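You operate a simulated robot arm through the tools that you are given. There is no shell and no other tool.

You run a simulated robot arm. Do the job below in one go: nothing can be reset, and whatever is moved stays where it is left.

Task
Wash the red pen and stand it in the holder for its size.
Fine: wash it in the cleaner, then dab it dry on the felt.

The check looks at the end state, three seconds after you hand in, the way a careful person would. Anything else that was tipped, shoved, dropped, spilled or broken makes it a failure.

Robot
A 7-joint arm with a two-finger parallel gripper, fixed in place. Base frame: the origin is on the floor under the middle of its stand, x ahead of it, y to its left, z up; the work surface is at about z = 740. Readings come in mm, degrees, newtons and seconds.
With the tool pointing down near the work surface it reaches from about 400 to 900 mm from the base axis. Its first joint turns from -115.0 to 115.0 degrees. Payload 3.91 kg.
The TCP is the grasp point between the finger pads, 30 mm short of the fingertips. In the tool frame z runs along the fingers and y along their closing line. Largest opening 110 mm; finger width 20, thickness 10; the body of the gripper, 48 by 112 mm, starts 55 mm behind the TCP.
Orientation is that of the tool frame in the base frame, as a unit quaternion [x, y, z, w]. With the fingers straight down and closing along the base's y, the tool's x points along the base's -x, its y along +y and its z along -z.

Tools
- The arm moves only by the tool move_arm. Its arguments are lists of equal length, an entry for each row: "travel": the shift along the tool's x, y, z in mm, a list of three; "angular": the turn, a rotation vector about the tool's x, y, z in degrees, a list of three; "gripper": the closure in counts, from 0 (fully open) to 255 (shut). In form: {"travel": [[tx, ty, tz], ...], "angular": [[rx, ry, rz], ...], "gripper": [gripper, ...]}. A call has 1 to 20 rows; each row is the pose to reach, as a shift and turn from the pose commanded when the call began, along the tool's axes at that moment. Each row takes 0.2 s and may step no farther than 50 mm and 8.6 degrees from the row before; otherwise, or with a gripper value out of range, the whole call is refused. A pose out of reach is approached as far as the arm can. The call stops where the force on the tool passes 40 N (or 10 N more than at its start, if that is more) or the arm is blocked; 0.2 s more then pass. The fingers move at their own pace (about 153 mm/s each) and stop on an object; they squeeze with about 23 N. The grip force told is the motor's: it shows also when the fingers shut on nothing. Time passes only in rows, and 0.2 s behind the last, so rows that repeat a pose let the fingers close. The reply holds the time, the measured pose of the TCP, the force on the tool along the base axes, the opening and the grip force, in the units named above and with some noise, with the torque about the TCP (base axes, N m) and any sound that the robot's microphone picked up, and new pictures: "pictures" is both (left out), scene, wrist or none.
- Cameras (640 x 400 px; columns grow to the right, rows downward): "scene" is fixed at [402.6, -647.8, 1401.8]; the picture's right is [0.99, -0.16, 0.00], its down [-0.06, -0.37, -0.93] and it looks along [0.15, 0.91, -0.38] (base axes); focal length 337 px, centre (320, 200). "wrist" rides on the gripper at [72, 17, -103] in the tool frame; the picture's right is [-0.23, 0.97, 0.00], its down [-0.76, -0.18, -0.62] and it looks along [-0.61, -0.14, 0.78] (tool axes); focal length 222 px, centre (320, 200). There is no depth. A picture from a camera that has moved, and an enlarged one, comes with that camera's place and axes in the base frame and with its lens.
- raise_lower(by): slides the trunk up (or, below 0, down) by that many mm; the arm rides with it, the base frame stays. It gives what a move gives, with no picture.
- enlarge(camera, box): a new picture of the part [left, top, right, bottom] of that camera's present view, enlarged. It takes no simulated time.
- hand_in(): hands the job in; it is judged then, once.

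Nothing tells you positions but the pictures and the camera data. Unless the task says otherwise, let go and move clear before handing in.

The tools are called after "Call:" as a command line: name --argument value ..., lists and objects as JSON in quotes. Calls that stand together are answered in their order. move_arm: Moves the arm, as the interface text tells. Its arguments: {"type":"object","properties":{"travel":{"type":"array","items":{"type":"array","items":{"type":"number"}}},"angular":{"type":"array","items":{"type":"array","items":{"type":"number"}}},"gripper":{"type":"array","items":{"type":"number"}},"pictures":{"type":"string","enum":["both","scene","wrist","none"]}},"required":["travel","angular","gripper"]} The other tools are called the same way: raise_lower (by) moves the trunk up or down; enlarge (camera, box) takes an enlarged picture of a part of a camera's view; hand_in () hands the job in.

At the start:

```text
clock: 0.0
tool_pos: [629.5, 217.7, 1057.2]
orientation: [0.0, 1.0, 0.001, -0.001]
contact_force: [0.2, -0.7, 0.1]
moment: [0.0, -0.02, 0.05]
gripper_width: 110.0
grip_force: 0.1
trunk travel left (down, up): [-775.0, 215.0]
```

scene: 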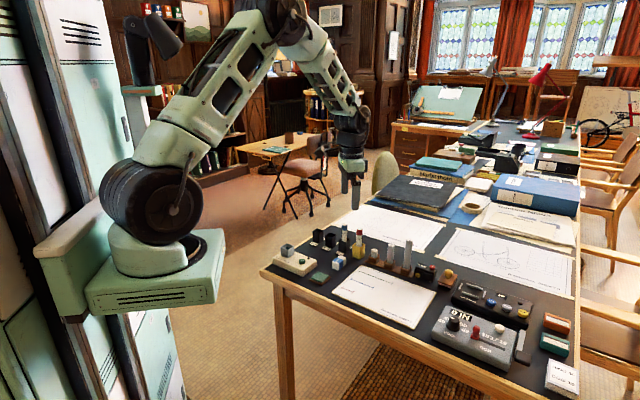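
wrist: 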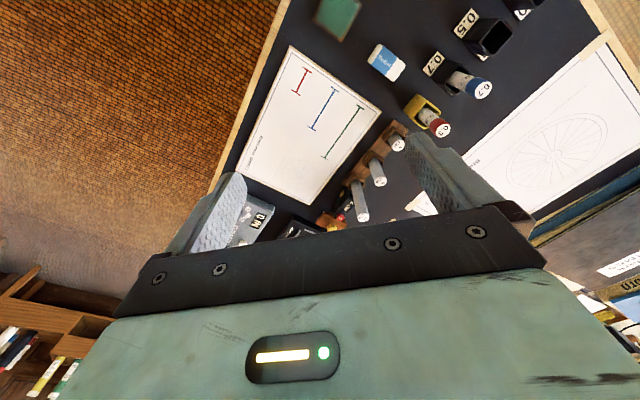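

I see a drafting table with small holders, pens, and a grey cleaner device. I'll look closer at parts of both views before I move anything.

Call:
enlarge --camera "scene" --box '[260, 210, 420, 310]'

Call:
enlarge --camera "scene" --box '[400, 250, 600, 400]'

Call:
enlarge --camera "wrist" --box '[380, 0, 640, 160]'

Call:
enlarge --camera "scene" --box '[340, 220, 480, 310]'

```text
4.00 times, centred on (340, 260) of scene
camera zoom: at [402.6, -647.8, 1401.8], right [0.99, -0.16, 0.0], down [-0.06, -0.37, -0.93], along [0.15, 0.91, -0.38], focal length 1349 px, centre (240, -40)
```

zoom: 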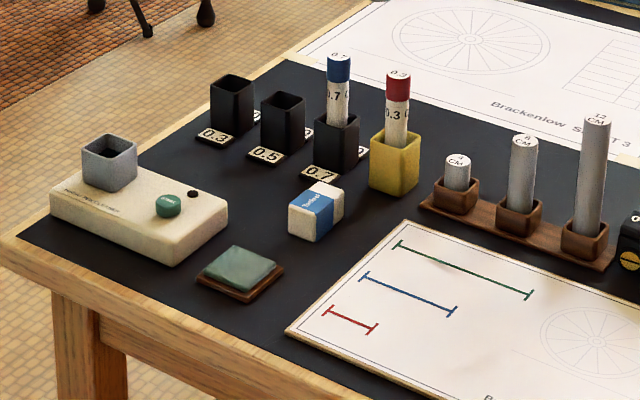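

```text
2.67 times, centred on (500, 325) of scene
camera zoom: at [402.6, -647.8, 1401.8], right [0.99, -0.16, 0.0], down [-0.06, -0.37, -0.93], along [0.15, 0.91, -0.38], focal length 899 px, centre (-160, -133)
```

zoom: 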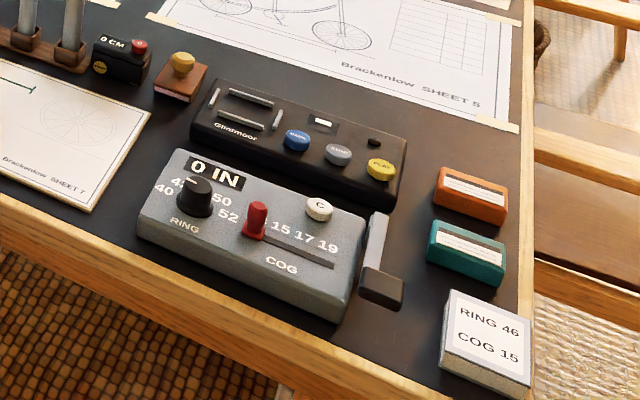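

```text
2.46 times, centred on (510, 80) of wrist
camera zoom: at [557.4, 234.4, 1161.9], right [0.23, 0.97, 0.0], down [0.76, -0.18, 0.62], along [0.61, -0.14, -0.78], focal length 547 px, centre (-148, 495)
```

zoom: 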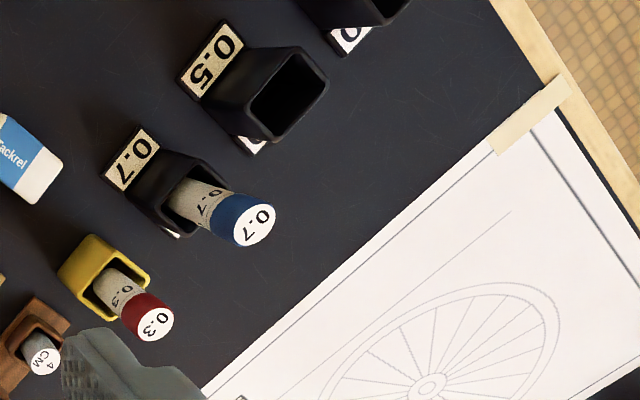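

```text
4.44 times, centred on (410, 265) of scene
camera zoom: at [402.6, -647.8, 1401.8], right [0.99, -0.16, 0.0], down [-0.06, -0.37, -0.93], along [0.15, 0.91, -0.38], focal length 1499 px, centre (-80, -89)
```

zoom: 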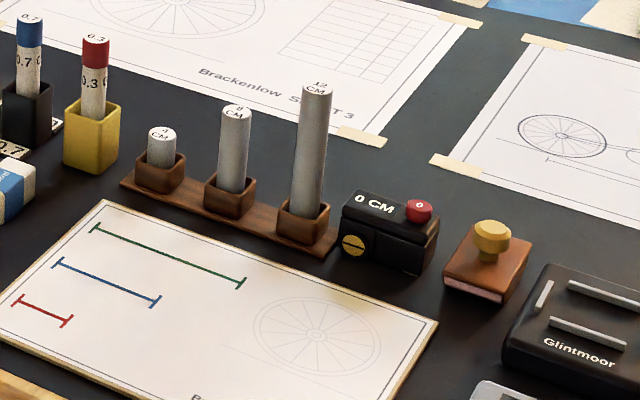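

The red pen (0.3) stands in the yellow cup. The black cups read 0.3, 0.5 and 0.7 from the left, the cream box with the grey tank and green button should be the cleaner, and the green pad is the felt. I'll move the wrist camera over the cleaner, staying high, to read it.

Call:
move_arm --travel '[[32, 25, 7], [64, 50, 14], [96, 75, 21], [128, 100, 28], [160, 125, 35], [190, 150, 40]]' --angular '[[0, 0, 0], [0, 0, 0], [0, 0, 0], [0, 0, 0], [0, 0, 0], [0, 0, 0]]' --gripper '[0, 0, 0, 0, 0, 0]' --pictures "both"

```text
clock: 1.4
tool_pos: [441.0, 368.7, 1018.8]
orientation: [0.001, 1.0, 0.0, 0.0]
contact_force: [0.7, -0.3, 0.2]
moment: [0.03, 0.01, 0.0]
gripper_width: 109.8
grip_force: 0.0
trunk travel left (down, up): [-775.0, 215.0]
camera wrist: at [368.6, 384.7, 1121.9], right [0.23, 0.97, 0.0], down [0.76, -0.18, 0.62], along [0.61, -0.14, -0.78], focal length 222 px, centre (320, 200)
```

scene: 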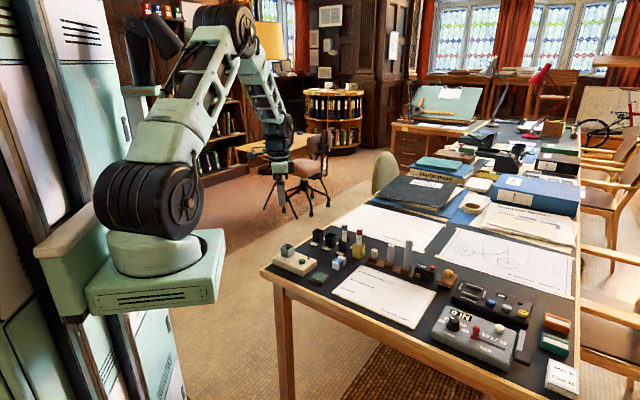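
wrist: 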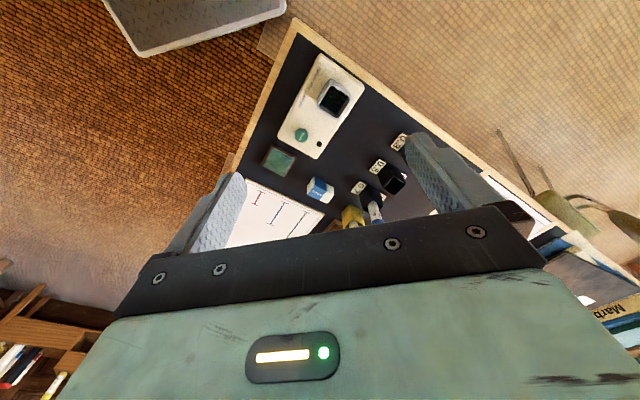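

The cleaner, felt and holders are now in the wrist view. I'll enlarge them to read their labels and locate them.

Call:
enlarge --camera "wrist" --box '[255, 40, 415, 140]'

Call:
enlarge --camera "wrist" --box '[250, 120, 430, 232]'

Call:
enlarge --camera "scene" --box '[264, 225, 344, 295]'

Call:
enlarge --camera "scene" --box '[300, 210, 380, 260]'

```text
4.00 times, centred on (335, 90) of wrist
camera zoom: at [368.6, 384.7, 1121.9], right [0.23, 0.97, 0.0], down [0.76, -0.18, 0.62], along [0.61, -0.14, -0.78], focal length 888 px, centre (260, 640)
```

zoom: 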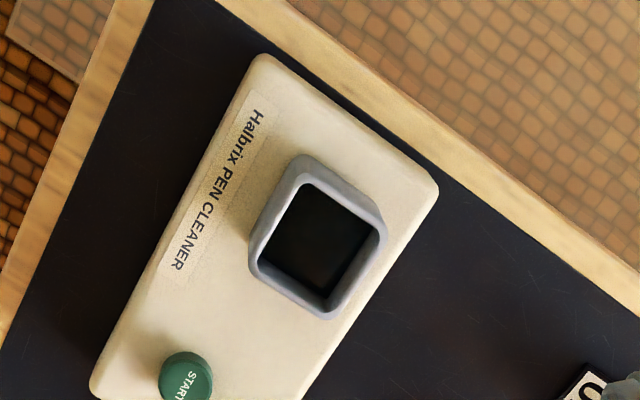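

```text
3.56 times, centred on (340, 176) of wrist
camera zoom: at [368.6, 384.7, 1121.9], right [0.23, 0.97, 0.0], down [0.76, -0.18, 0.62], along [0.61, -0.14, -0.78], focal length 790 px, centre (249, 285)
```

zoom: 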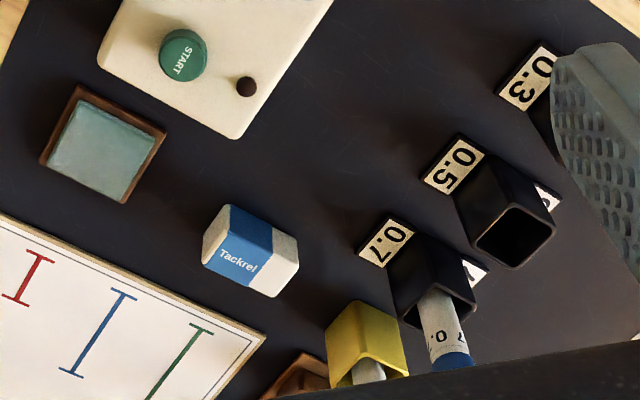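

```text
5.71 times, centred on (304, 260) of scene
camera zoom: at [402.6, -647.8, 1401.8], right [0.99, -0.16, 0.0], down [-0.06, -0.37, -0.93], along [0.15, 0.91, -0.38], focal length 1927 px, centre (411, -143)
```

zoom: 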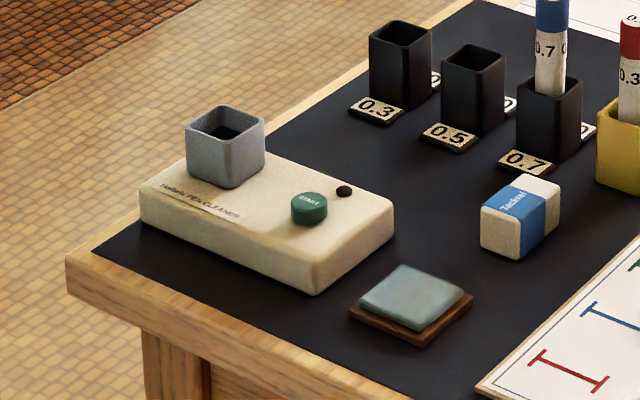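

```text
8.00 times, centred on (340, 235) of scene
camera zoom: at [402.6, -647.8, 1401.8], right [0.99, -0.16, 0.0], down [-0.06, -0.37, -0.93], along [0.15, 0.91, -0.38], focal length 2698 px, centre (160, -80)
```

zoom: 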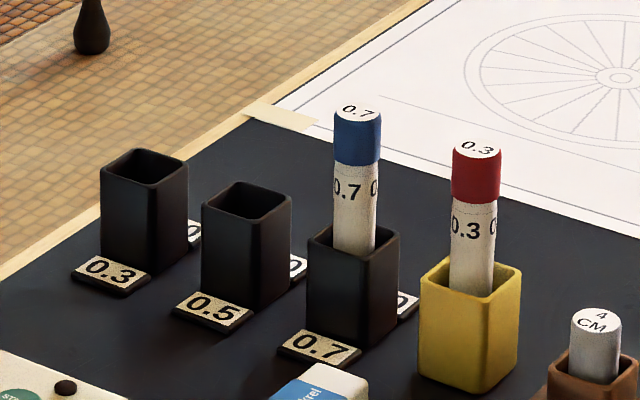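

The cleaner has a START button and a small lamp. The plan is: pen into the tank, press START, wait, dab on the felt, then into the 0.3 cup. Now I'll hover above the red pen with the fingers turned to close across the row of holders, and look from there.

Call:
move_arm --travel '[[-39, 2, 5], [-78, 4, 10], [-117, 6, 15], [-156, 9, 25], [-195, 11, 35], [-234, 13, 45], [-273, 15, 55]]' --angular '[[0, 0, 6.57], [0, 0, 13.14], [0, 0, 19.71], [0, 0, 26.29], [0, 0, 32.86], [0, 0, 39.43], [0, 0, 46]]' --gripper '[0, 0, 0, 0, 0, 0, 0]' --pictures "both"

```text
clock: 3.0
tool_pos: [709.9, 385.4, 963.8]
orientation: [0.392, 0.92, 0.0, 0.0]
contact_force: [-0.8, 0.0, 0.0]
moment: [-0.01, -0.02, 0.02]
gripper_width: 110.0
grip_force: 0.0
trunk travel left (down, up): [-775.0, 215.0]
camera wrist: at [672.4, 449.4, 1067.6], right [0.86, 0.51, 0.0], down [0.4, -0.67, 0.62], along [0.32, -0.54, -0.78], focal length 222 px, centre (320, 200)
```

scene: 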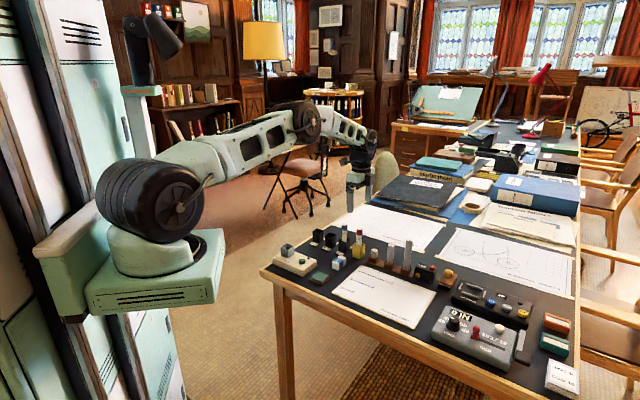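
wrist: 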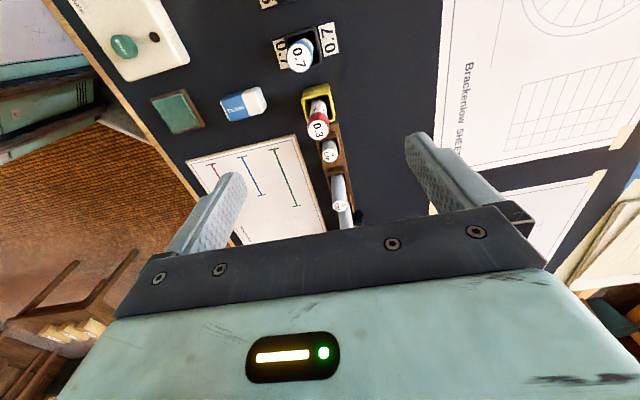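

The hover is close: the red cap shows nearly under the grasp point. I'll enlarge to refine positions.

Call:
enlarge --camera "wrist" --box '[240, 20, 400, 180]'

Call:
enlarge --camera "wrist" --box '[90, 0, 350, 160]'

Call:
enlarge --camera "scene" --box '[330, 120, 410, 270]'

```text
2.50 times, centred on (320, 100) of wrist
camera zoom: at [672.4, 449.4, 1067.6], right [0.86, 0.51, 0.0], down [0.4, -0.67, 0.62], along [0.32, -0.54, -0.78], focal length 555 px, centre (320, 450)
```

zoom: 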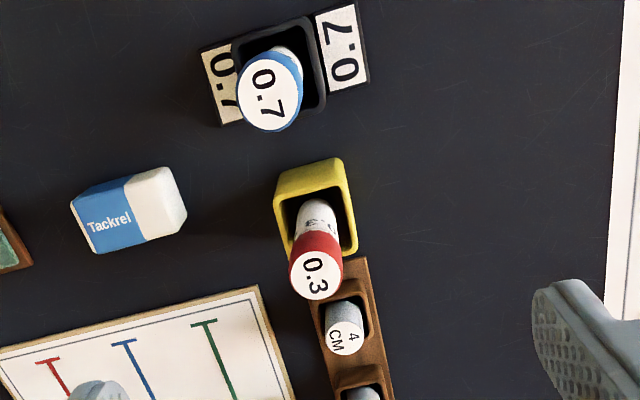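

```text
2.46 times, centred on (220, 80) of wrist
camera zoom: at [672.4, 449.4, 1067.6], right [0.86, 0.51, 0.0], down [0.4, -0.67, 0.62], along [0.32, -0.54, -0.78], focal length 547 px, centre (566, 495)
```

zoom: 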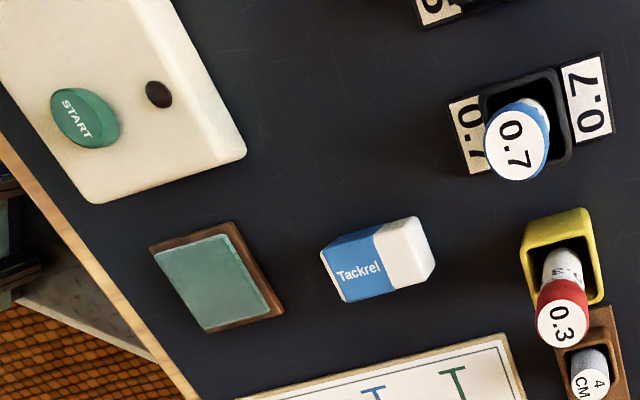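

```text
2.67 times, centred on (370, 195) of scene
camera zoom: at [402.6, -647.8, 1401.8], right [0.99, -0.16, 0.0], down [-0.06, -0.37, -0.93], along [0.15, 0.91, -0.38], focal length 899 px, centre (187, 213)
```

zoom: 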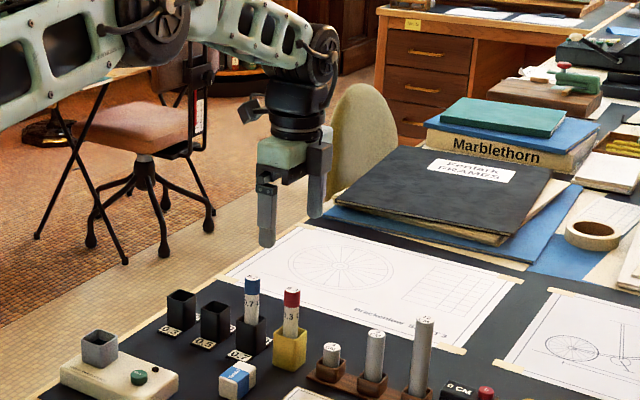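

The pen stands upright at about (712, 377) with its top near z 854, and the blue 0.7 pen is about 62 mm away. I'll centre over it, partly close the fingers, and come down to just above the cap to check alignment.

Call:
move_arm --travel '[[-4, -2, 15], [-7.7, -4.1, 35], [-7.7, -4.1, 63], [-7.7, -4.1, 63]]' --angular '[[0, 0, 0], [0, 0, 0], [0, 0, 0], [0, 0, 0]]' --gripper '[93, 93, 93, 93]' --pictures "both"

Call:
enlarge --camera "wrist" --box '[220, 60, 420, 220]'

Call:
enlarge --camera "scene" --box '[310, 180, 410, 270]'

```text
clock: 4.0
tool_pos: [712.6, 376.4, 899.5]
orientation: [0.391, 0.92, 0.0, -0.001]
contact_force: [-1.2, 0.0, -0.7]
moment: [-0.01, 0.01, 0.0]
gripper_width: 70.2
grip_force: 0.1
trunk travel left (down, up): [-775.0, 215.0]
camera wrist: at [674.7, 439.2, 1004.0], right [0.86, 0.51, 0.0], down [0.4, -0.67, 0.62], along [0.32, -0.53, -0.78], focal length 222 px, centre (320, 200)
```

scene: 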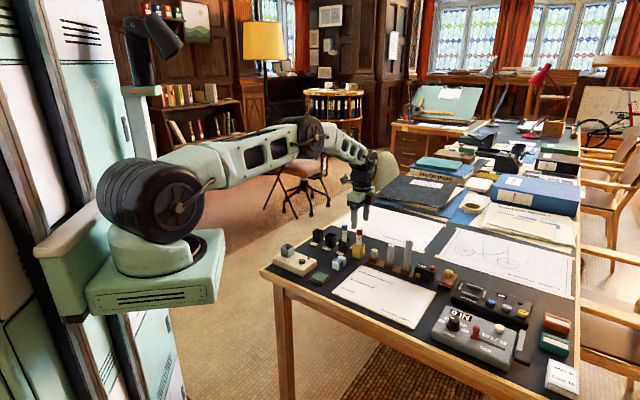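
wrist: 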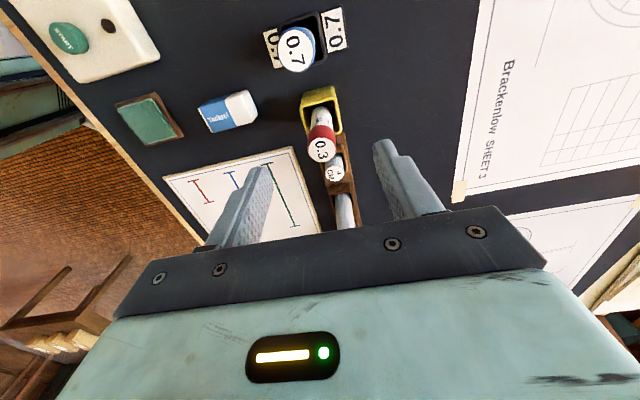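

```text
2.50 times, centred on (320, 140) of wrist
camera zoom: at [674.7, 439.2, 1004.0], right [0.86, 0.51, 0.0], down [0.4, -0.67, 0.62], along [0.32, -0.53, -0.78], focal length 555 px, centre (320, 350)
```

zoom: 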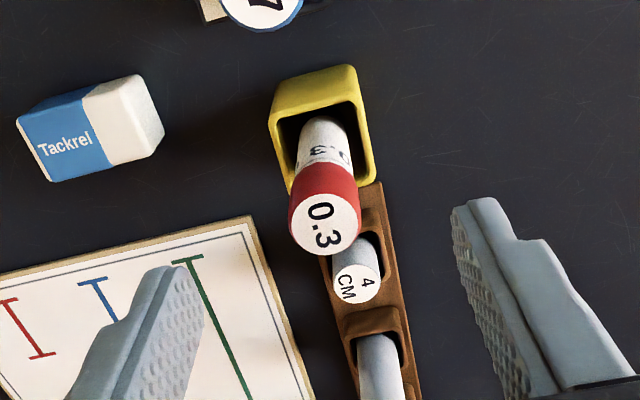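

```text
4.44 times, centred on (360, 225) of scene
camera zoom: at [402.6, -647.8, 1401.8], right [0.99, -0.16, 0.0], down [-0.06, -0.37, -0.93], along [0.15, 0.91, -0.38], focal length 1499 px, centre (142, 89)
```

zoom: 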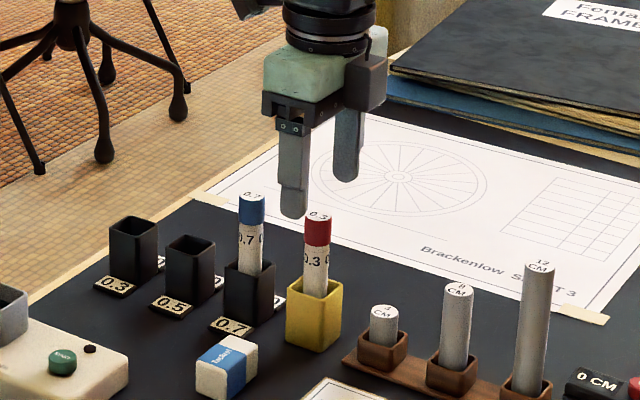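

The cap is within about 1.5 mm of the grasp axis. I'll go down to TCP z ≈ 829, which keeps the fingertips about 10 mm above the cup rim, with the fingers still open.

Call:
move_arm --travel '[[0.4, 0.7, 20], [0.8, 1.3, 40], [0.8, 1.3, 58], [0.8, 1.3, 70], [0.8, 1.3, 70]]' --angular '[[0, 0, 0], [0, 0, 0], [0, 0, 0], [0, 0, 0], [0, 0, 0]]' --gripper '[93, 93, 93, 93, 93]' --pictures "both"

Call:
enlarge --camera "wrist" --box '[220, 60, 420, 220]'

Call:
enlarge --camera "scene" --box '[310, 180, 410, 270]'

```text
clock: 5.2
tool_pos: [714.9, 376.4, 829.9]
orientation: [0.39, 0.921, -0.001, 0.0]
contact_force: [-1.4, -0.2, -0.4]
moment: [-0.01, 0.02, 0.01]
gripper_width: 69.9
grip_force: 0.0
trunk travel left (down, up): [-775.0, 215.0]
camera wrist: at [676.9, 440.1, 934.1], right [0.86, 0.51, 0.0], down [0.4, -0.67, 0.62], along [0.32, -0.53, -0.78], focal length 222 px, centre (320, 200)
```

scene: 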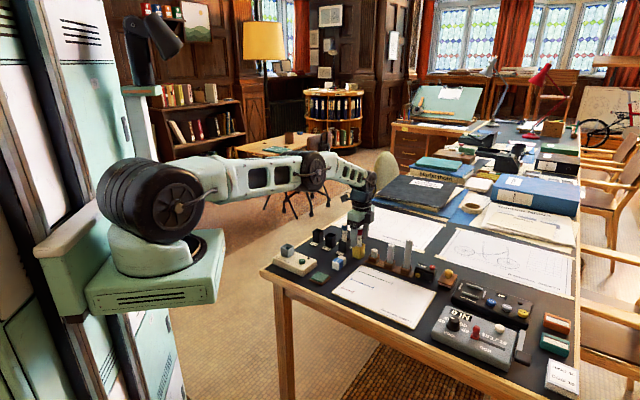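
wrist: 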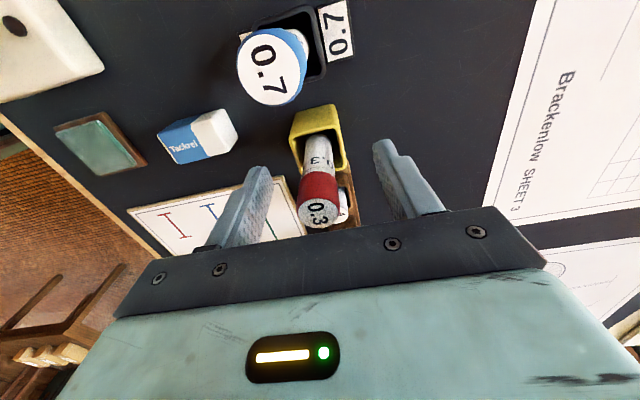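

```text
2.50 times, centred on (320, 140) of wrist
camera zoom: at [676.9, 440.1, 934.1], right [0.86, 0.51, 0.0], down [0.4, -0.67, 0.62], along [0.32, -0.53, -0.78], focal length 555 px, centre (320, 350)
```

zoom: 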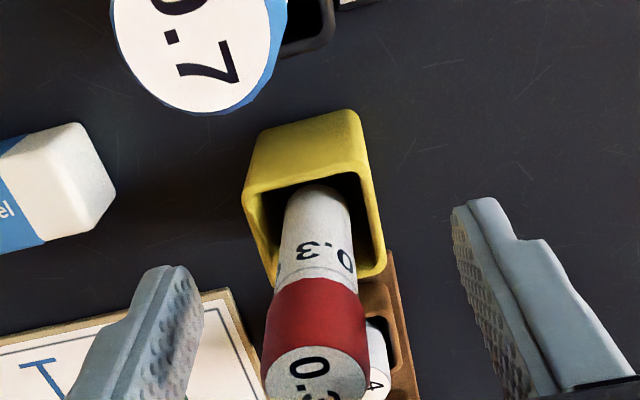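

```text
4.44 times, centred on (360, 225) of scene
camera zoom: at [402.6, -647.8, 1401.8], right [0.99, -0.16, 0.0], down [-0.06, -0.37, -0.93], along [0.15, 0.91, -0.38], focal length 1499 px, centre (142, 89)
```

zoom: 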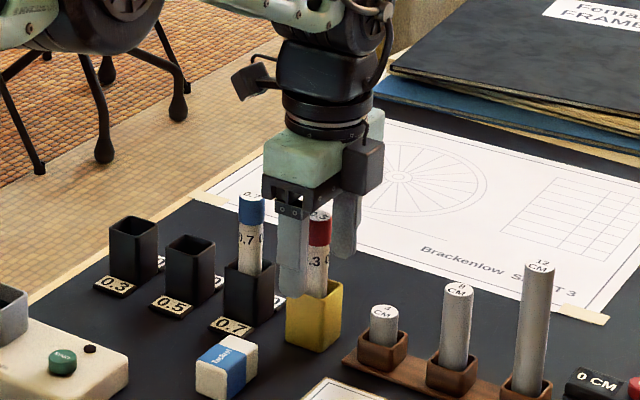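

The pen sits about 2–3 mm toward tool +x from the finger centre. I'll correct that and close on it.

Call:
move_arm --travel '[[2.5, -0.3, 0], [2.5, -0.3, 0], [2.5, -0.3, 0], [2.5, -0.3, 0], [2.5, -0.3, 0], [2.5, -0.3, 0]]' --angular '[[0, 0, 0], [0, 0, 0], [0, 0, 0], [0, 0, 0], [0, 0, 0], [0, 0, 0]]' --gripper '[93, 93, 255, 255, 255, 255]' --pictures "both"

Call:
enlarge --camera "wrist" --box '[220, 60, 420, 220]'

Call:
enlarge --camera "scene" --box '[310, 180, 410, 270]'

```text
clock: 6.6
tool_pos: [713.9, 378.6, 831.2]
orientation: [0.391, 0.92, 0.0, 0.0]
contact_force: [0.4, -0.7, 0.2]
moment: [0.0, 0.0, -0.01]
gripper_width: 19.9
grip_force: 22.9
trunk travel left (down, up): [-775.0, 215.0]
camera wrist: at [675.1, 441.3, 934.0], right [0.86, 0.51, 0.0], down [0.4, -0.67, 0.62], along [0.32, -0.53, -0.78], focal length 222 px, centre (320, 200)
```

scene: 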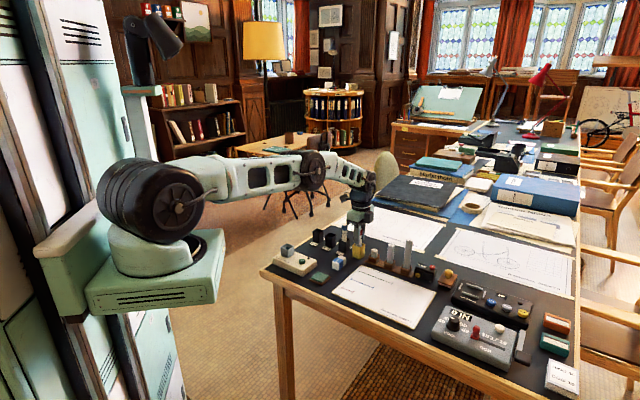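
wrist: 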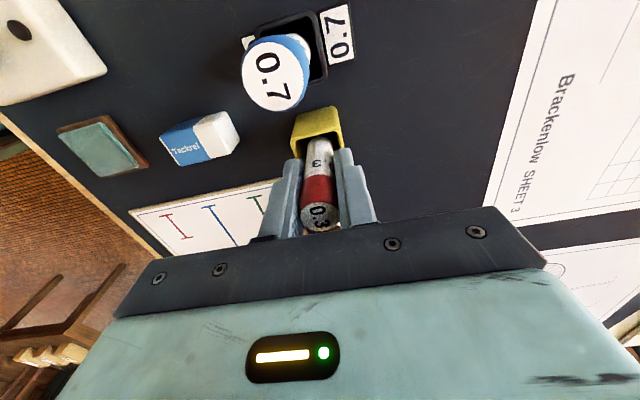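

```text
2.50 times, centred on (320, 140) of wrist
camera zoom: at [675.1, 441.3, 934.0], right [0.86, 0.51, 0.0], down [0.4, -0.67, 0.62], along [0.32, -0.53, -0.78], focal length 555 px, centre (320, 350)
```

zoom: 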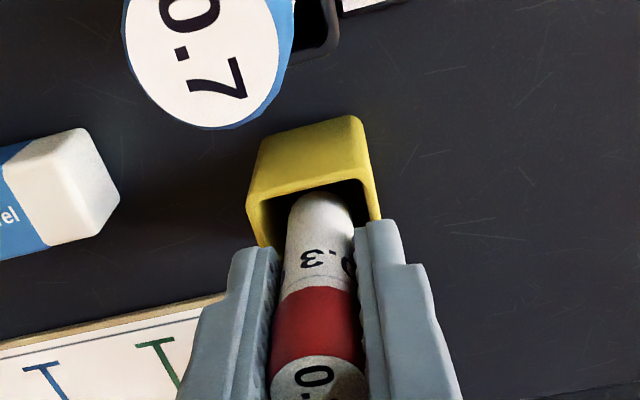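

```text
4.44 times, centred on (360, 225) of scene
camera zoom: at [402.6, -647.8, 1401.8], right [0.99, -0.16, 0.0], down [-0.06, -0.37, -0.93], along [0.15, 0.91, -0.38], focal length 1499 px, centre (142, 89)
```

zoom: 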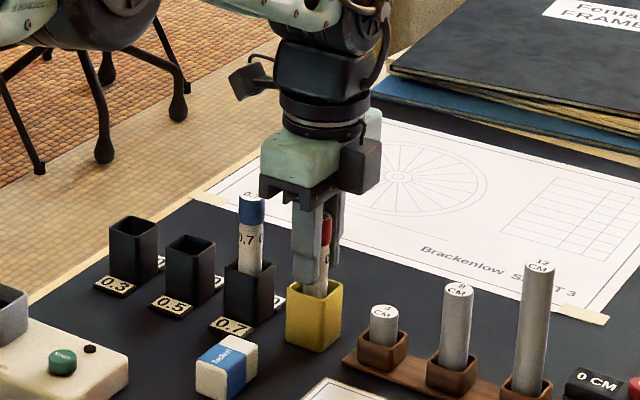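

I have the pen, with a 20 mm grip and 23 N. I'll lift straight up out of the yellow cup.

Call:
move_arm --travel '[[0, 0, -10], [0, 0, -25], [0, 0, -45], [0, 0, -70], [0, 0, -95], [0, 0, -120], [0, 0, -130], [0, 0, -130]]' --angular '[[0, 0, 0], [0, 0, 0], [0, 0, 0], [0, 0, 0], [0, 0, 0], [0, 0, 0], [0, 0, 0], [0, 0, 0]]' --gripper '[255, 255, 255, 255, 255, 255, 255, 255]' --pictures "both"

Call:
enlarge --camera "scene" --box '[310, 150, 410, 270]'

Call:
enlarge --camera "wrist" --box '[220, 0, 420, 220]'

```text
clock: 8.4
tool_pos: [712.1, 379.5, 961.8]
orientation: [0.391, 0.92, -0.001, 0.001]
contact_force: [0.0, 0.2, -0.3]
moment: [-0.02, 0.02, 0.02]
gripper_width: 20.1
grip_force: 23.3
trunk travel left (down, up): [-775.0, 215.0]
camera wrist: at [674.5, 442.0, 1063.9], right [0.86, 0.51, 0.0], down [0.4, -0.67, 0.62], along [0.32, -0.53, -0.78], focal length 222 px, centre (320, 200)
```

scene: 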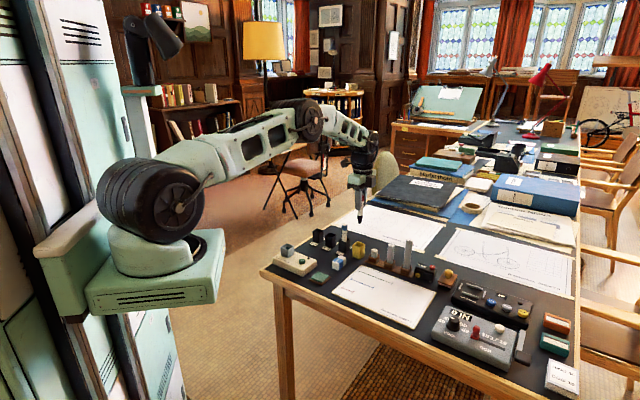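
wrist: 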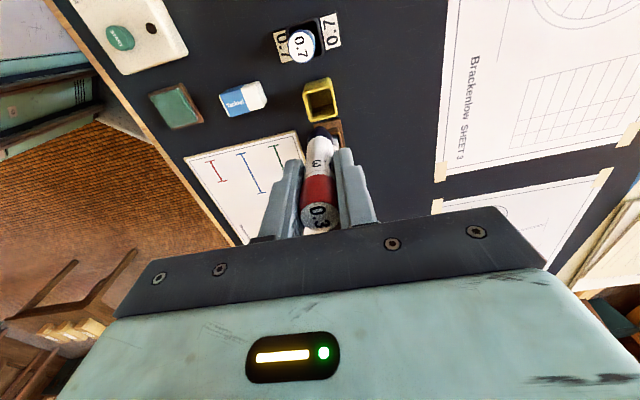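

```text
3.33 times, centred on (360, 210) of scene
camera zoom: at [402.6, -647.8, 1401.8], right [0.99, -0.16, 0.0], down [-0.06, -0.37, -0.93], along [0.15, 0.91, -0.38], focal length 1124 px, centre (187, 167)
```

zoom: 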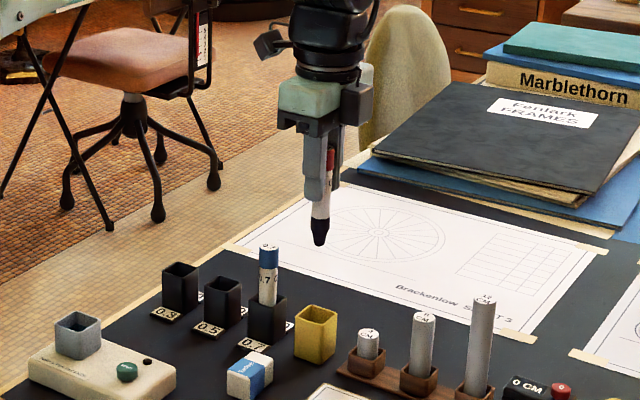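

```text
1.82 times, centred on (320, 110) of wrist
camera zoom: at [674.5, 442.0, 1063.9], right [0.86, 0.51, 0.0], down [0.4, -0.67, 0.62], along [0.32, -0.53, -0.78], focal length 404 px, centre (320, 364)
```

zoom: 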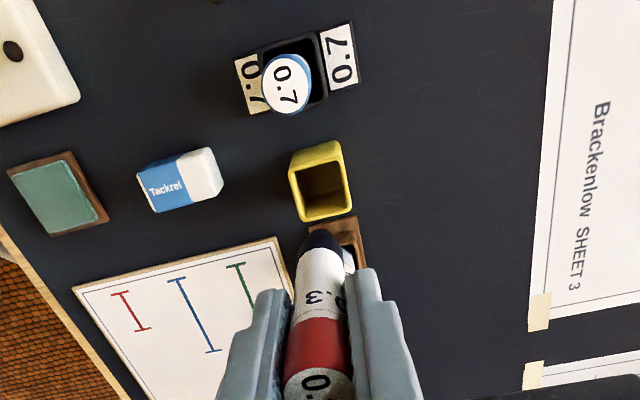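

The pen is out, and its nib end is dark with ink, protruding about 50 mm below the fingertips. Next I'll carry it over to a hover above the cleaner's tank at about (454, 385).

Call:
move_arm --travel '[[30.4, -30.4, 0], [60.8, -60.9, 0], [91.2, -91.3, 0], [121.6, -121.8, 0], [152, -152.2, 0], [182.4, -182.7, 0], [182.4, -182.7, 0]]' --angular '[[0, 0, 0], [0, 0, 0], [0, 0, 0], [0, 0, 0], [0, 0, 0], [0, 0, 0], [0, 0, 0]]' --gripper '[255, 255, 255, 255, 255, 255, 255]' --pictures "both"

Call:
enlarge --camera "scene" --box '[250, 180, 350, 290]'

Call:
enlarge --camera "wrist" --box '[230, 0, 410, 220]'

```text
clock: 10.0
tool_pos: [455.8, 382.7, 960.4]
orientation: [0.391, 0.92, 0.0, 0.0]
contact_force: [-0.2, 0.3, -0.2]
moment: [-0.01, -0.01, 0.02]
gripper_width: 20.1
grip_force: 23.4
trunk travel left (down, up): [-775.0, 215.0]
camera wrist: at [417.5, 445.0, 1063.8], right [0.86, 0.51, 0.0], down [0.4, -0.67, 0.62], along [0.32, -0.53, -0.78], focal length 222 px, centre (320, 200)
```

scene: 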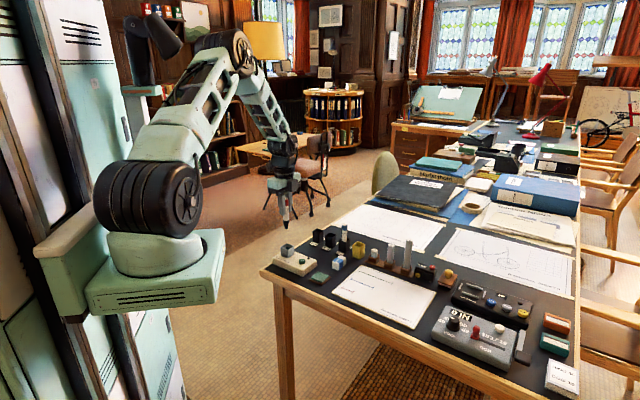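
wrist: 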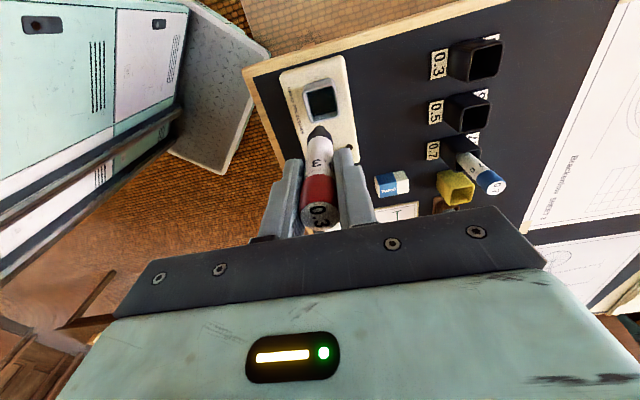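

```text
3.64 times, centred on (300, 235) of scene
camera zoom: at [402.6, -647.8, 1401.8], right [0.99, -0.16, 0.0], down [-0.06, -0.37, -0.93], along [0.15, 0.91, -0.38], focal length 1226 px, centre (393, 73)
```

zoom: 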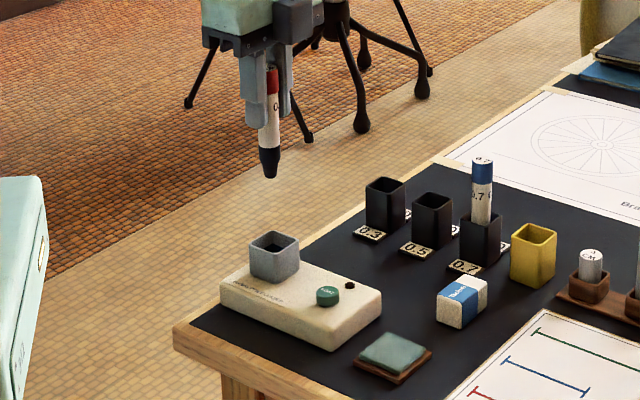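

```text
1.82 times, centred on (320, 110) of wrist
camera zoom: at [417.5, 445.0, 1063.8], right [0.86, 0.51, 0.0], down [0.4, -0.67, 0.62], along [0.32, -0.53, -0.78], focal length 404 px, centre (320, 364)
```

zoom: 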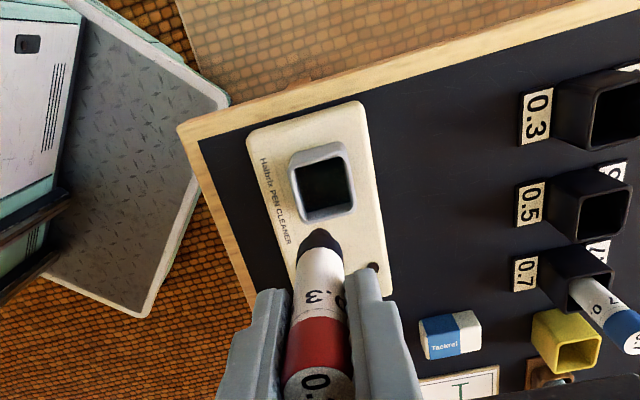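

The tank is nearly under the pen. I'll zoom in on it for exact centring.

Call:
enlarge --camera "wrist" --box '[280, 60, 370, 150]'

Call:
enlarge --camera "scene" --box '[270, 210, 320, 270]'

Call:
enlarge --camera "wrist" --box '[410, 20, 530, 110]'

```text
4.44 times, centred on (325, 105) of wrist
camera zoom: at [417.5, 445.0, 1063.8], right [0.86, 0.51, 0.0], down [0.4, -0.67, 0.62], along [0.32, -0.53, -0.78], focal length 987 px, centre (298, 622)
```

zoom: 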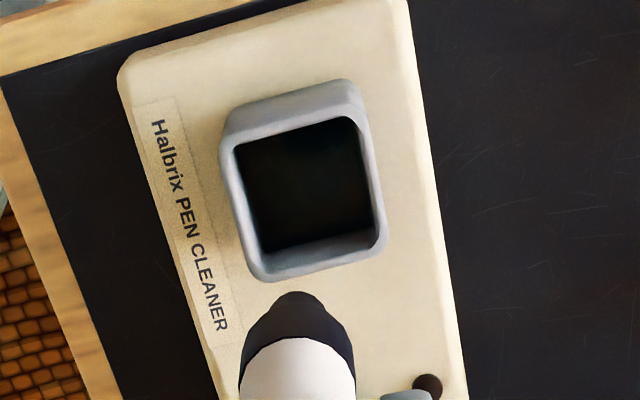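

```text
6.67 times, centred on (295, 240) of scene
camera zoom: at [402.6, -647.8, 1401.8], right [0.99, -0.16, 0.0], down [-0.06, -0.37, -0.93], along [0.15, 0.91, -0.38], focal length 2248 px, centre (487, -67)
```

zoom: 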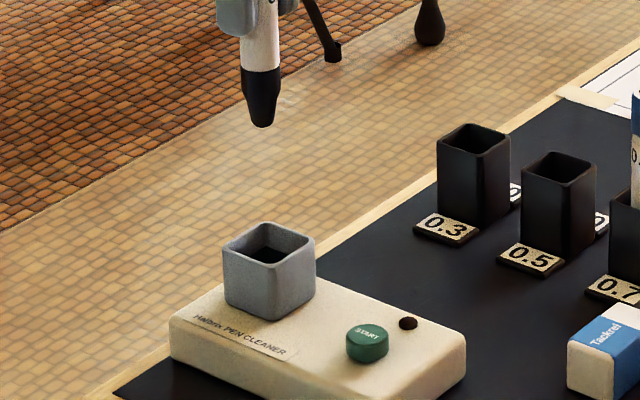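

```text
4.44 times, centred on (470, 65) of wrist
camera zoom: at [417.5, 445.0, 1063.8], right [0.86, 0.51, 0.0], down [0.4, -0.67, 0.62], along [0.32, -0.53, -0.78], focal length 987 px, centre (-347, 800)
```

zoom: 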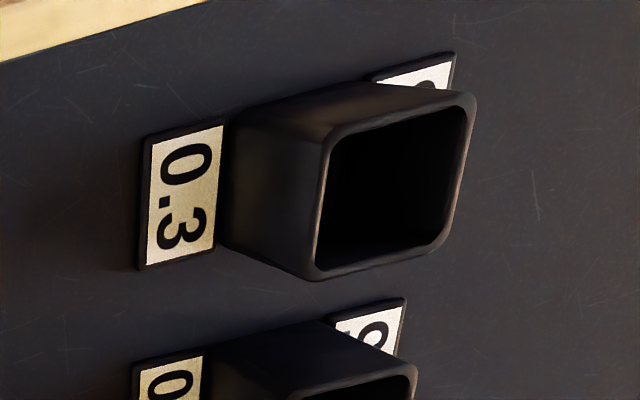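

The tank centre is about 2 mm off the pen axis. I'll correct for that and lower until the nib is just above the tank rim.

Call:
move_arm --travel '[[0.7, 0.6, 20], [1.4, 1.2, 40], [1.4, 1.2, 60], [1.4, 1.2, 68], [1.4, 1.2, 68]]' --angular '[[0, 0, 0], [0, 0, 0], [0, 0, 0], [0, 0, 0], [0, 0, 0]]' --gripper '[255, 255, 255, 255, 255]' --pictures "both"

Call:
enlarge --camera "scene" --box '[265, 210, 325, 270]'

Call:
enlarge --camera "wrist" --box '[260, 50, 380, 230]'

```text
clock: 11.2
tool_pos: [457.4, 384.5, 891.7]
orientation: [0.39, 0.921, 0.0, 0.0]
contact_force: [1.1, 0.0, -0.1]
moment: [-0.02, 0.01, 0.0]
gripper_width: 19.9
grip_force: 23.1
trunk travel left (down, up): [-775.0, 215.0]
camera wrist: at [417.3, 446.9, 995.2], right [0.86, 0.51, 0.0], down [0.4, -0.67, 0.62], along [0.32, -0.53, -0.78], focal length 222 px, centre (320, 200)
```

scene: 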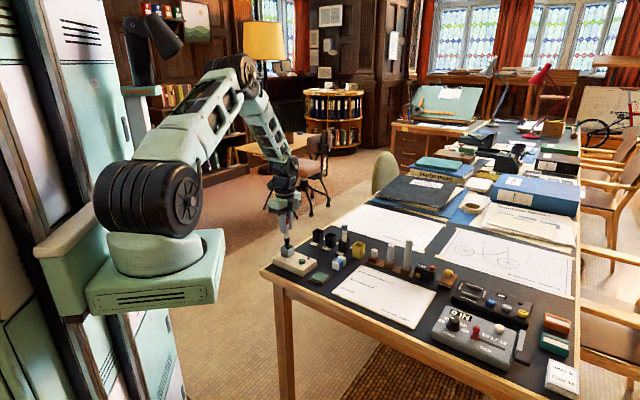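
wrist: 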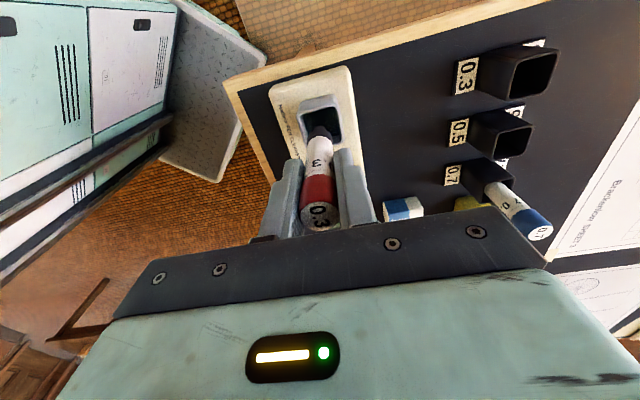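

```text
6.67 times, centred on (295, 240) of scene
camera zoom: at [402.6, -647.8, 1401.8], right [0.99, -0.16, 0.0], down [-0.06, -0.37, -0.93], along [0.15, 0.91, -0.38], focal length 2248 px, centre (487, -67)
```

zoom: 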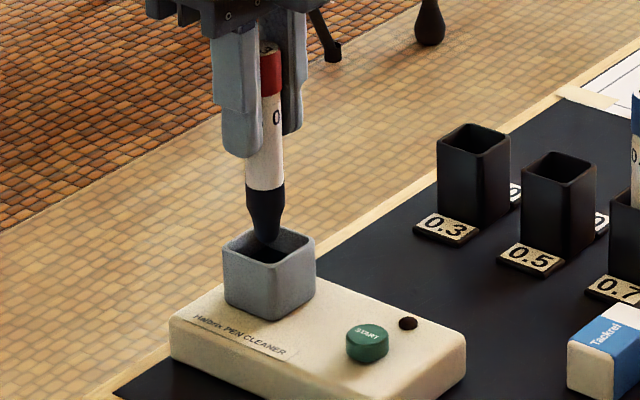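

```text
2.22 times, centred on (320, 140) of wrist
camera zoom: at [417.3, 446.9, 995.2], right [0.86, 0.51, 0.0], down [0.4, -0.67, 0.62], along [0.32, -0.53, -0.78], focal length 494 px, centre (320, 333)
```

zoom: 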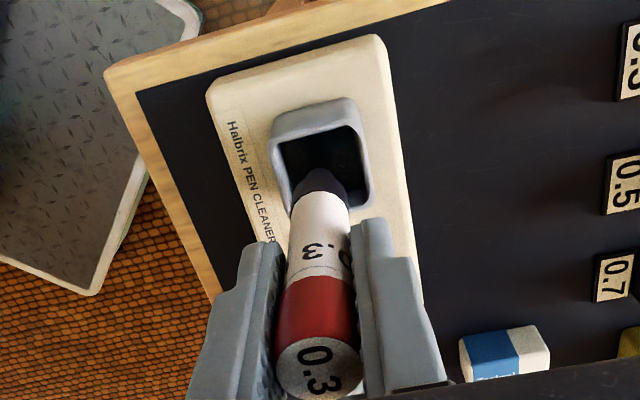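

The nib is centred over the tank opening. I'll lower it into the tank, slowing down as it nears the bottom.

Call:
move_arm --travel '[[0, 0, 8], [0, 0, 16], [0, 0, 22], [0, 0, 28], [0, 0, 32], [0, 0, 32]]' --angular '[[0, 0, 0], [0, 0, 0], [0, 0, 0], [0, 0, 0], [0, 0, 0], [0, 0, 0]]' --gripper '[255, 255, 255, 255, 255, 255]' --pictures "both"

Call:
enlarge --camera "scene" --box '[265, 210, 325, 270]'

Call:
enlarge --camera "wrist" --box '[260, 50, 380, 230]'

```text
clock: 12.6
tool_pos: [455.0, 385.5, 859.2]
orientation: [0.391, 0.921, 0.0, 0.0]
contact_force: [-0.1, -0.2, -0.5]
moment: [0.01, 0.0, 0.01]
gripper_width: 20.0
grip_force: 23.7
trunk travel left (down, up): [-775.0, 215.0]
camera wrist: at [416.9, 447.0, 963.1], right [0.86, 0.51, 0.0], down [0.4, -0.67, 0.62], along [0.32, -0.53, -0.78], focal length 222 px, centre (320, 200)
```

scene: 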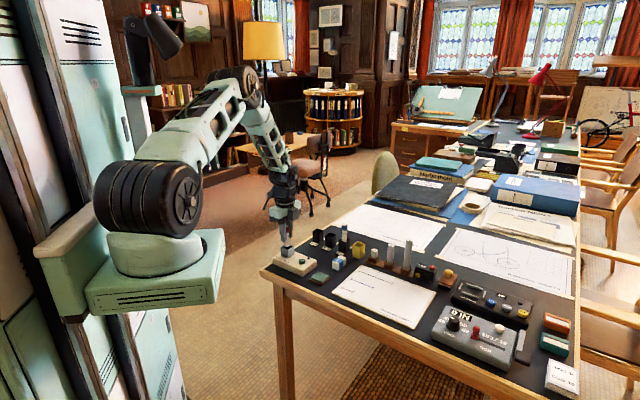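
wrist: 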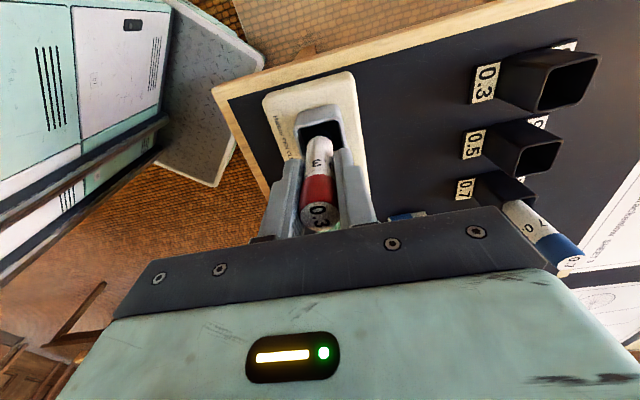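

```text
6.67 times, centred on (295, 240) of scene
camera zoom: at [402.6, -647.8, 1401.8], right [0.99, -0.16, 0.0], down [-0.06, -0.37, -0.93], along [0.15, 0.91, -0.38], focal length 2248 px, centre (487, -67)
```

zoom: 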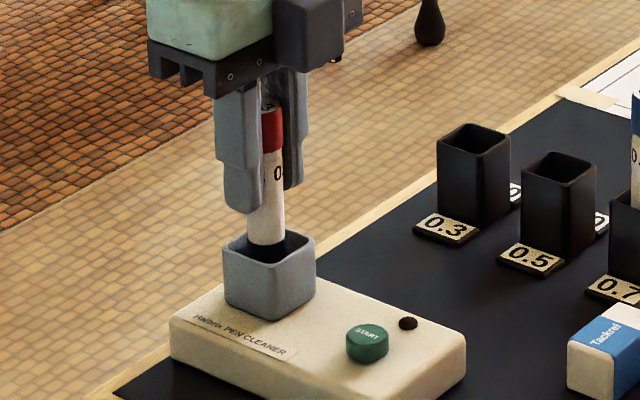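

```text
2.22 times, centred on (320, 140) of wrist
camera zoom: at [416.9, 447.0, 963.1], right [0.86, 0.51, 0.0], down [0.4, -0.67, 0.62], along [0.32, -0.53, -0.78], focal length 494 px, centre (320, 333)
```

zoom: 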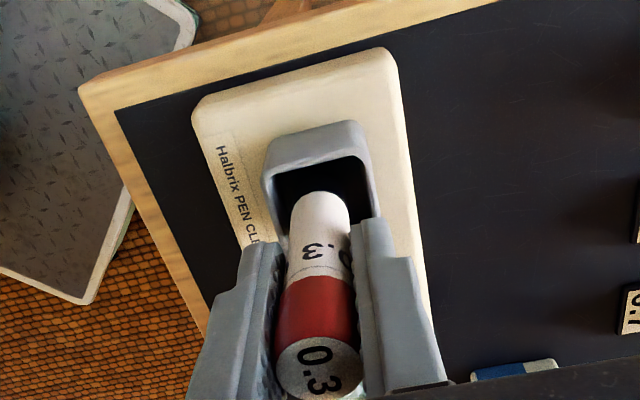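

The nib is inside the tank with no contact yet. I'll keep going down in small steps, watching the force.

Call:
move_arm --travel '[[0, 0, 2], [0, 0, 4], [0, 0, 6], [0, 0, 6]]' --angular '[[0, 0, 0], [0, 0, 0], [0, 0, 0], [0, 0, 0]]' --gripper '[255, 255, 255, 255]' --pictures "none"

```text
clock: 13.6
tool_pos: [454.2, 385.9, 856.8]
orientation: [0.39, 0.921, 0.001, 0.0]
contact_force: [-1.0, 0.7, 18.2]
moment: [0.01, 0.05, 0.01]
gripper_width: 20.2
grip_force: 23.1
trunk travel left (down, up): [-775.0, 215.0]
```

Contact at about TCP z 857, with 18 N. I'll ease off a little and check how it sits.

Call:
move_arm --travel '[[0, 0, -1.5], [0, 0, -3], [0, 0, -3]]' --angular '[[0, 0, 0], [0, 0, 0], [0, 0, 0]]' --gripper '[255, 255, 255]' --pictures "both"

Call:
enlarge --camera "scene" --box '[265, 210, 325, 270]'

Call:
enlarge --camera "wrist" --box '[260, 50, 380, 230]'

```text
clock: 14.4
tool_pos: [454.1, 384.3, 855.9]
orientation: [0.391, 0.92, -0.001, -0.001]
contact_force: [0.0, -0.5, -0.4]
moment: [-0.01, 0.01, 0.01]
gripper_width: 19.8
grip_force: 22.8
trunk travel left (down, up): [-775.0, 215.0]
camera wrist: at [416.4, 446.6, 959.2], right [0.86, 0.51, 0.0], down [0.4, -0.67, 0.62], along [0.32, -0.54, -0.78], focal length 222 px, centre (320, 200)
```

scene: 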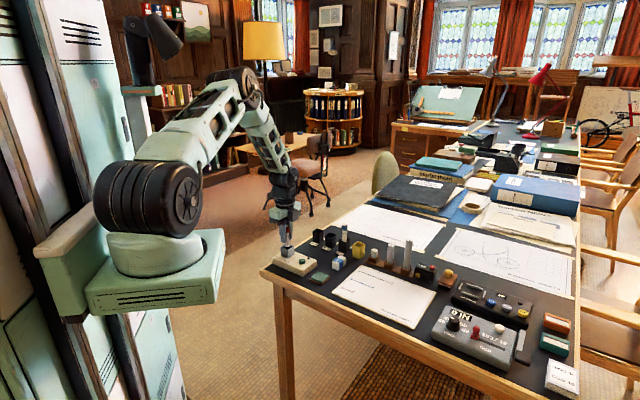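
wrist: 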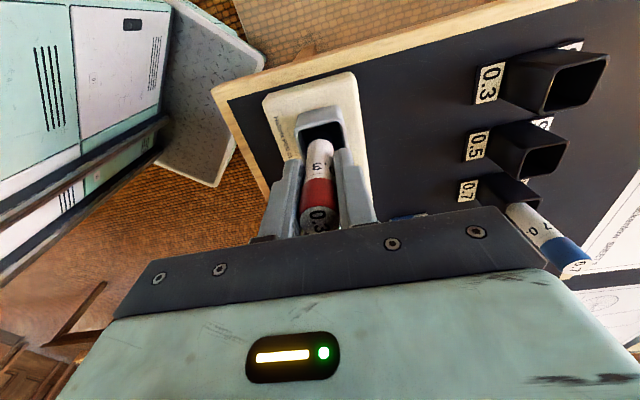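

```text
6.67 times, centred on (295, 240) of scene
camera zoom: at [402.6, -647.8, 1401.8], right [0.99, -0.16, 0.0], down [-0.06, -0.37, -0.93], along [0.15, 0.91, -0.38], focal length 2248 px, centre (487, -67)
```

zoom: 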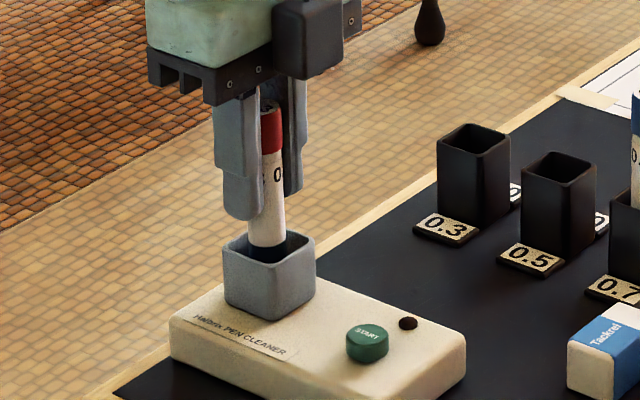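

```text
2.22 times, centred on (320, 140) of wrist
camera zoom: at [416.4, 446.6, 959.2], right [0.86, 0.51, 0.0], down [0.4, -0.67, 0.62], along [0.32, -0.54, -0.78], focal length 494 px, centre (320, 333)
```

zoom: 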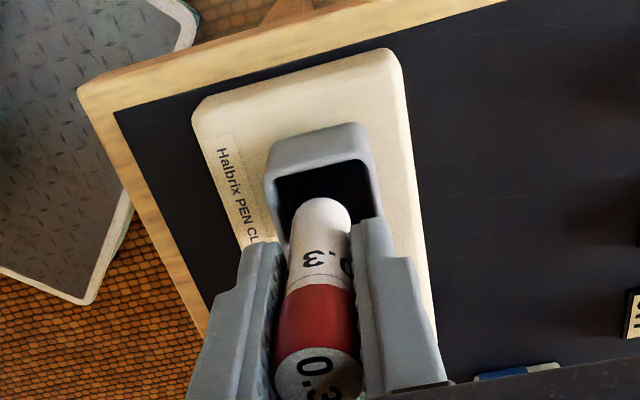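

The pen bottom met the tank floor and slid up slightly in the grip, which is fine. I'll lower by small amounts for a light touch before releasing.

Call:
move_arm --travel '[[0, 0, 0.8], [0, 0, 0.8]]' --angular '[[0, 0, 0], [0, 0, 0]]' --gripper '[255, 255]' --pictures "none"

```text
clock: 15.0
tool_pos: [455.1, 384.7, 856.1]
orientation: [0.39, 0.921, 0.0, 0.0]
contact_force: [0.6, -0.5, -0.2]
moment: [0.01, 0.01, -0.02]
gripper_width: 19.8
grip_force: 22.8
trunk travel left (down, up): [-775.0, 215.0]
```

Call:
move_arm --travel '[[0, 0, 0.8], [0, 0, 0.8]]' --angular '[[0, 0, 0], [0, 0, 0]]' --gripper '[255, 255]' --pictures "none"

```text
clock: 15.6
tool_pos: [455.0, 384.7, 857.1]
orientation: [0.39, 0.921, 0.001, 0.0]
contact_force: [0.0, 1.0, -0.3]
moment: [-0.02, 0.02, -0.03]
gripper_width: 19.9
grip_force: 22.9
trunk travel left (down, up): [-775.0, 215.0]
```

Still no contact, so I'll take another small step down.

Call:
move_arm --travel '[[0, 0, 0.7], [0, 0, 0.7]]' --angular '[[0, 0, 0], [0, 0, 0]]' --gripper '[255, 255]' --pictures "none"

```text
clock: 16.2
tool_pos: [454.8, 384.5, 854.5]
orientation: [0.39, 0.921, 0.0, -0.001]
contact_force: [-0.2, -0.1, -0.2]
moment: [-0.03, 0.02, -0.01]
gripper_width: 19.9
grip_force: 23.0
trunk travel left (down, up): [-775.0, 215.0]
```

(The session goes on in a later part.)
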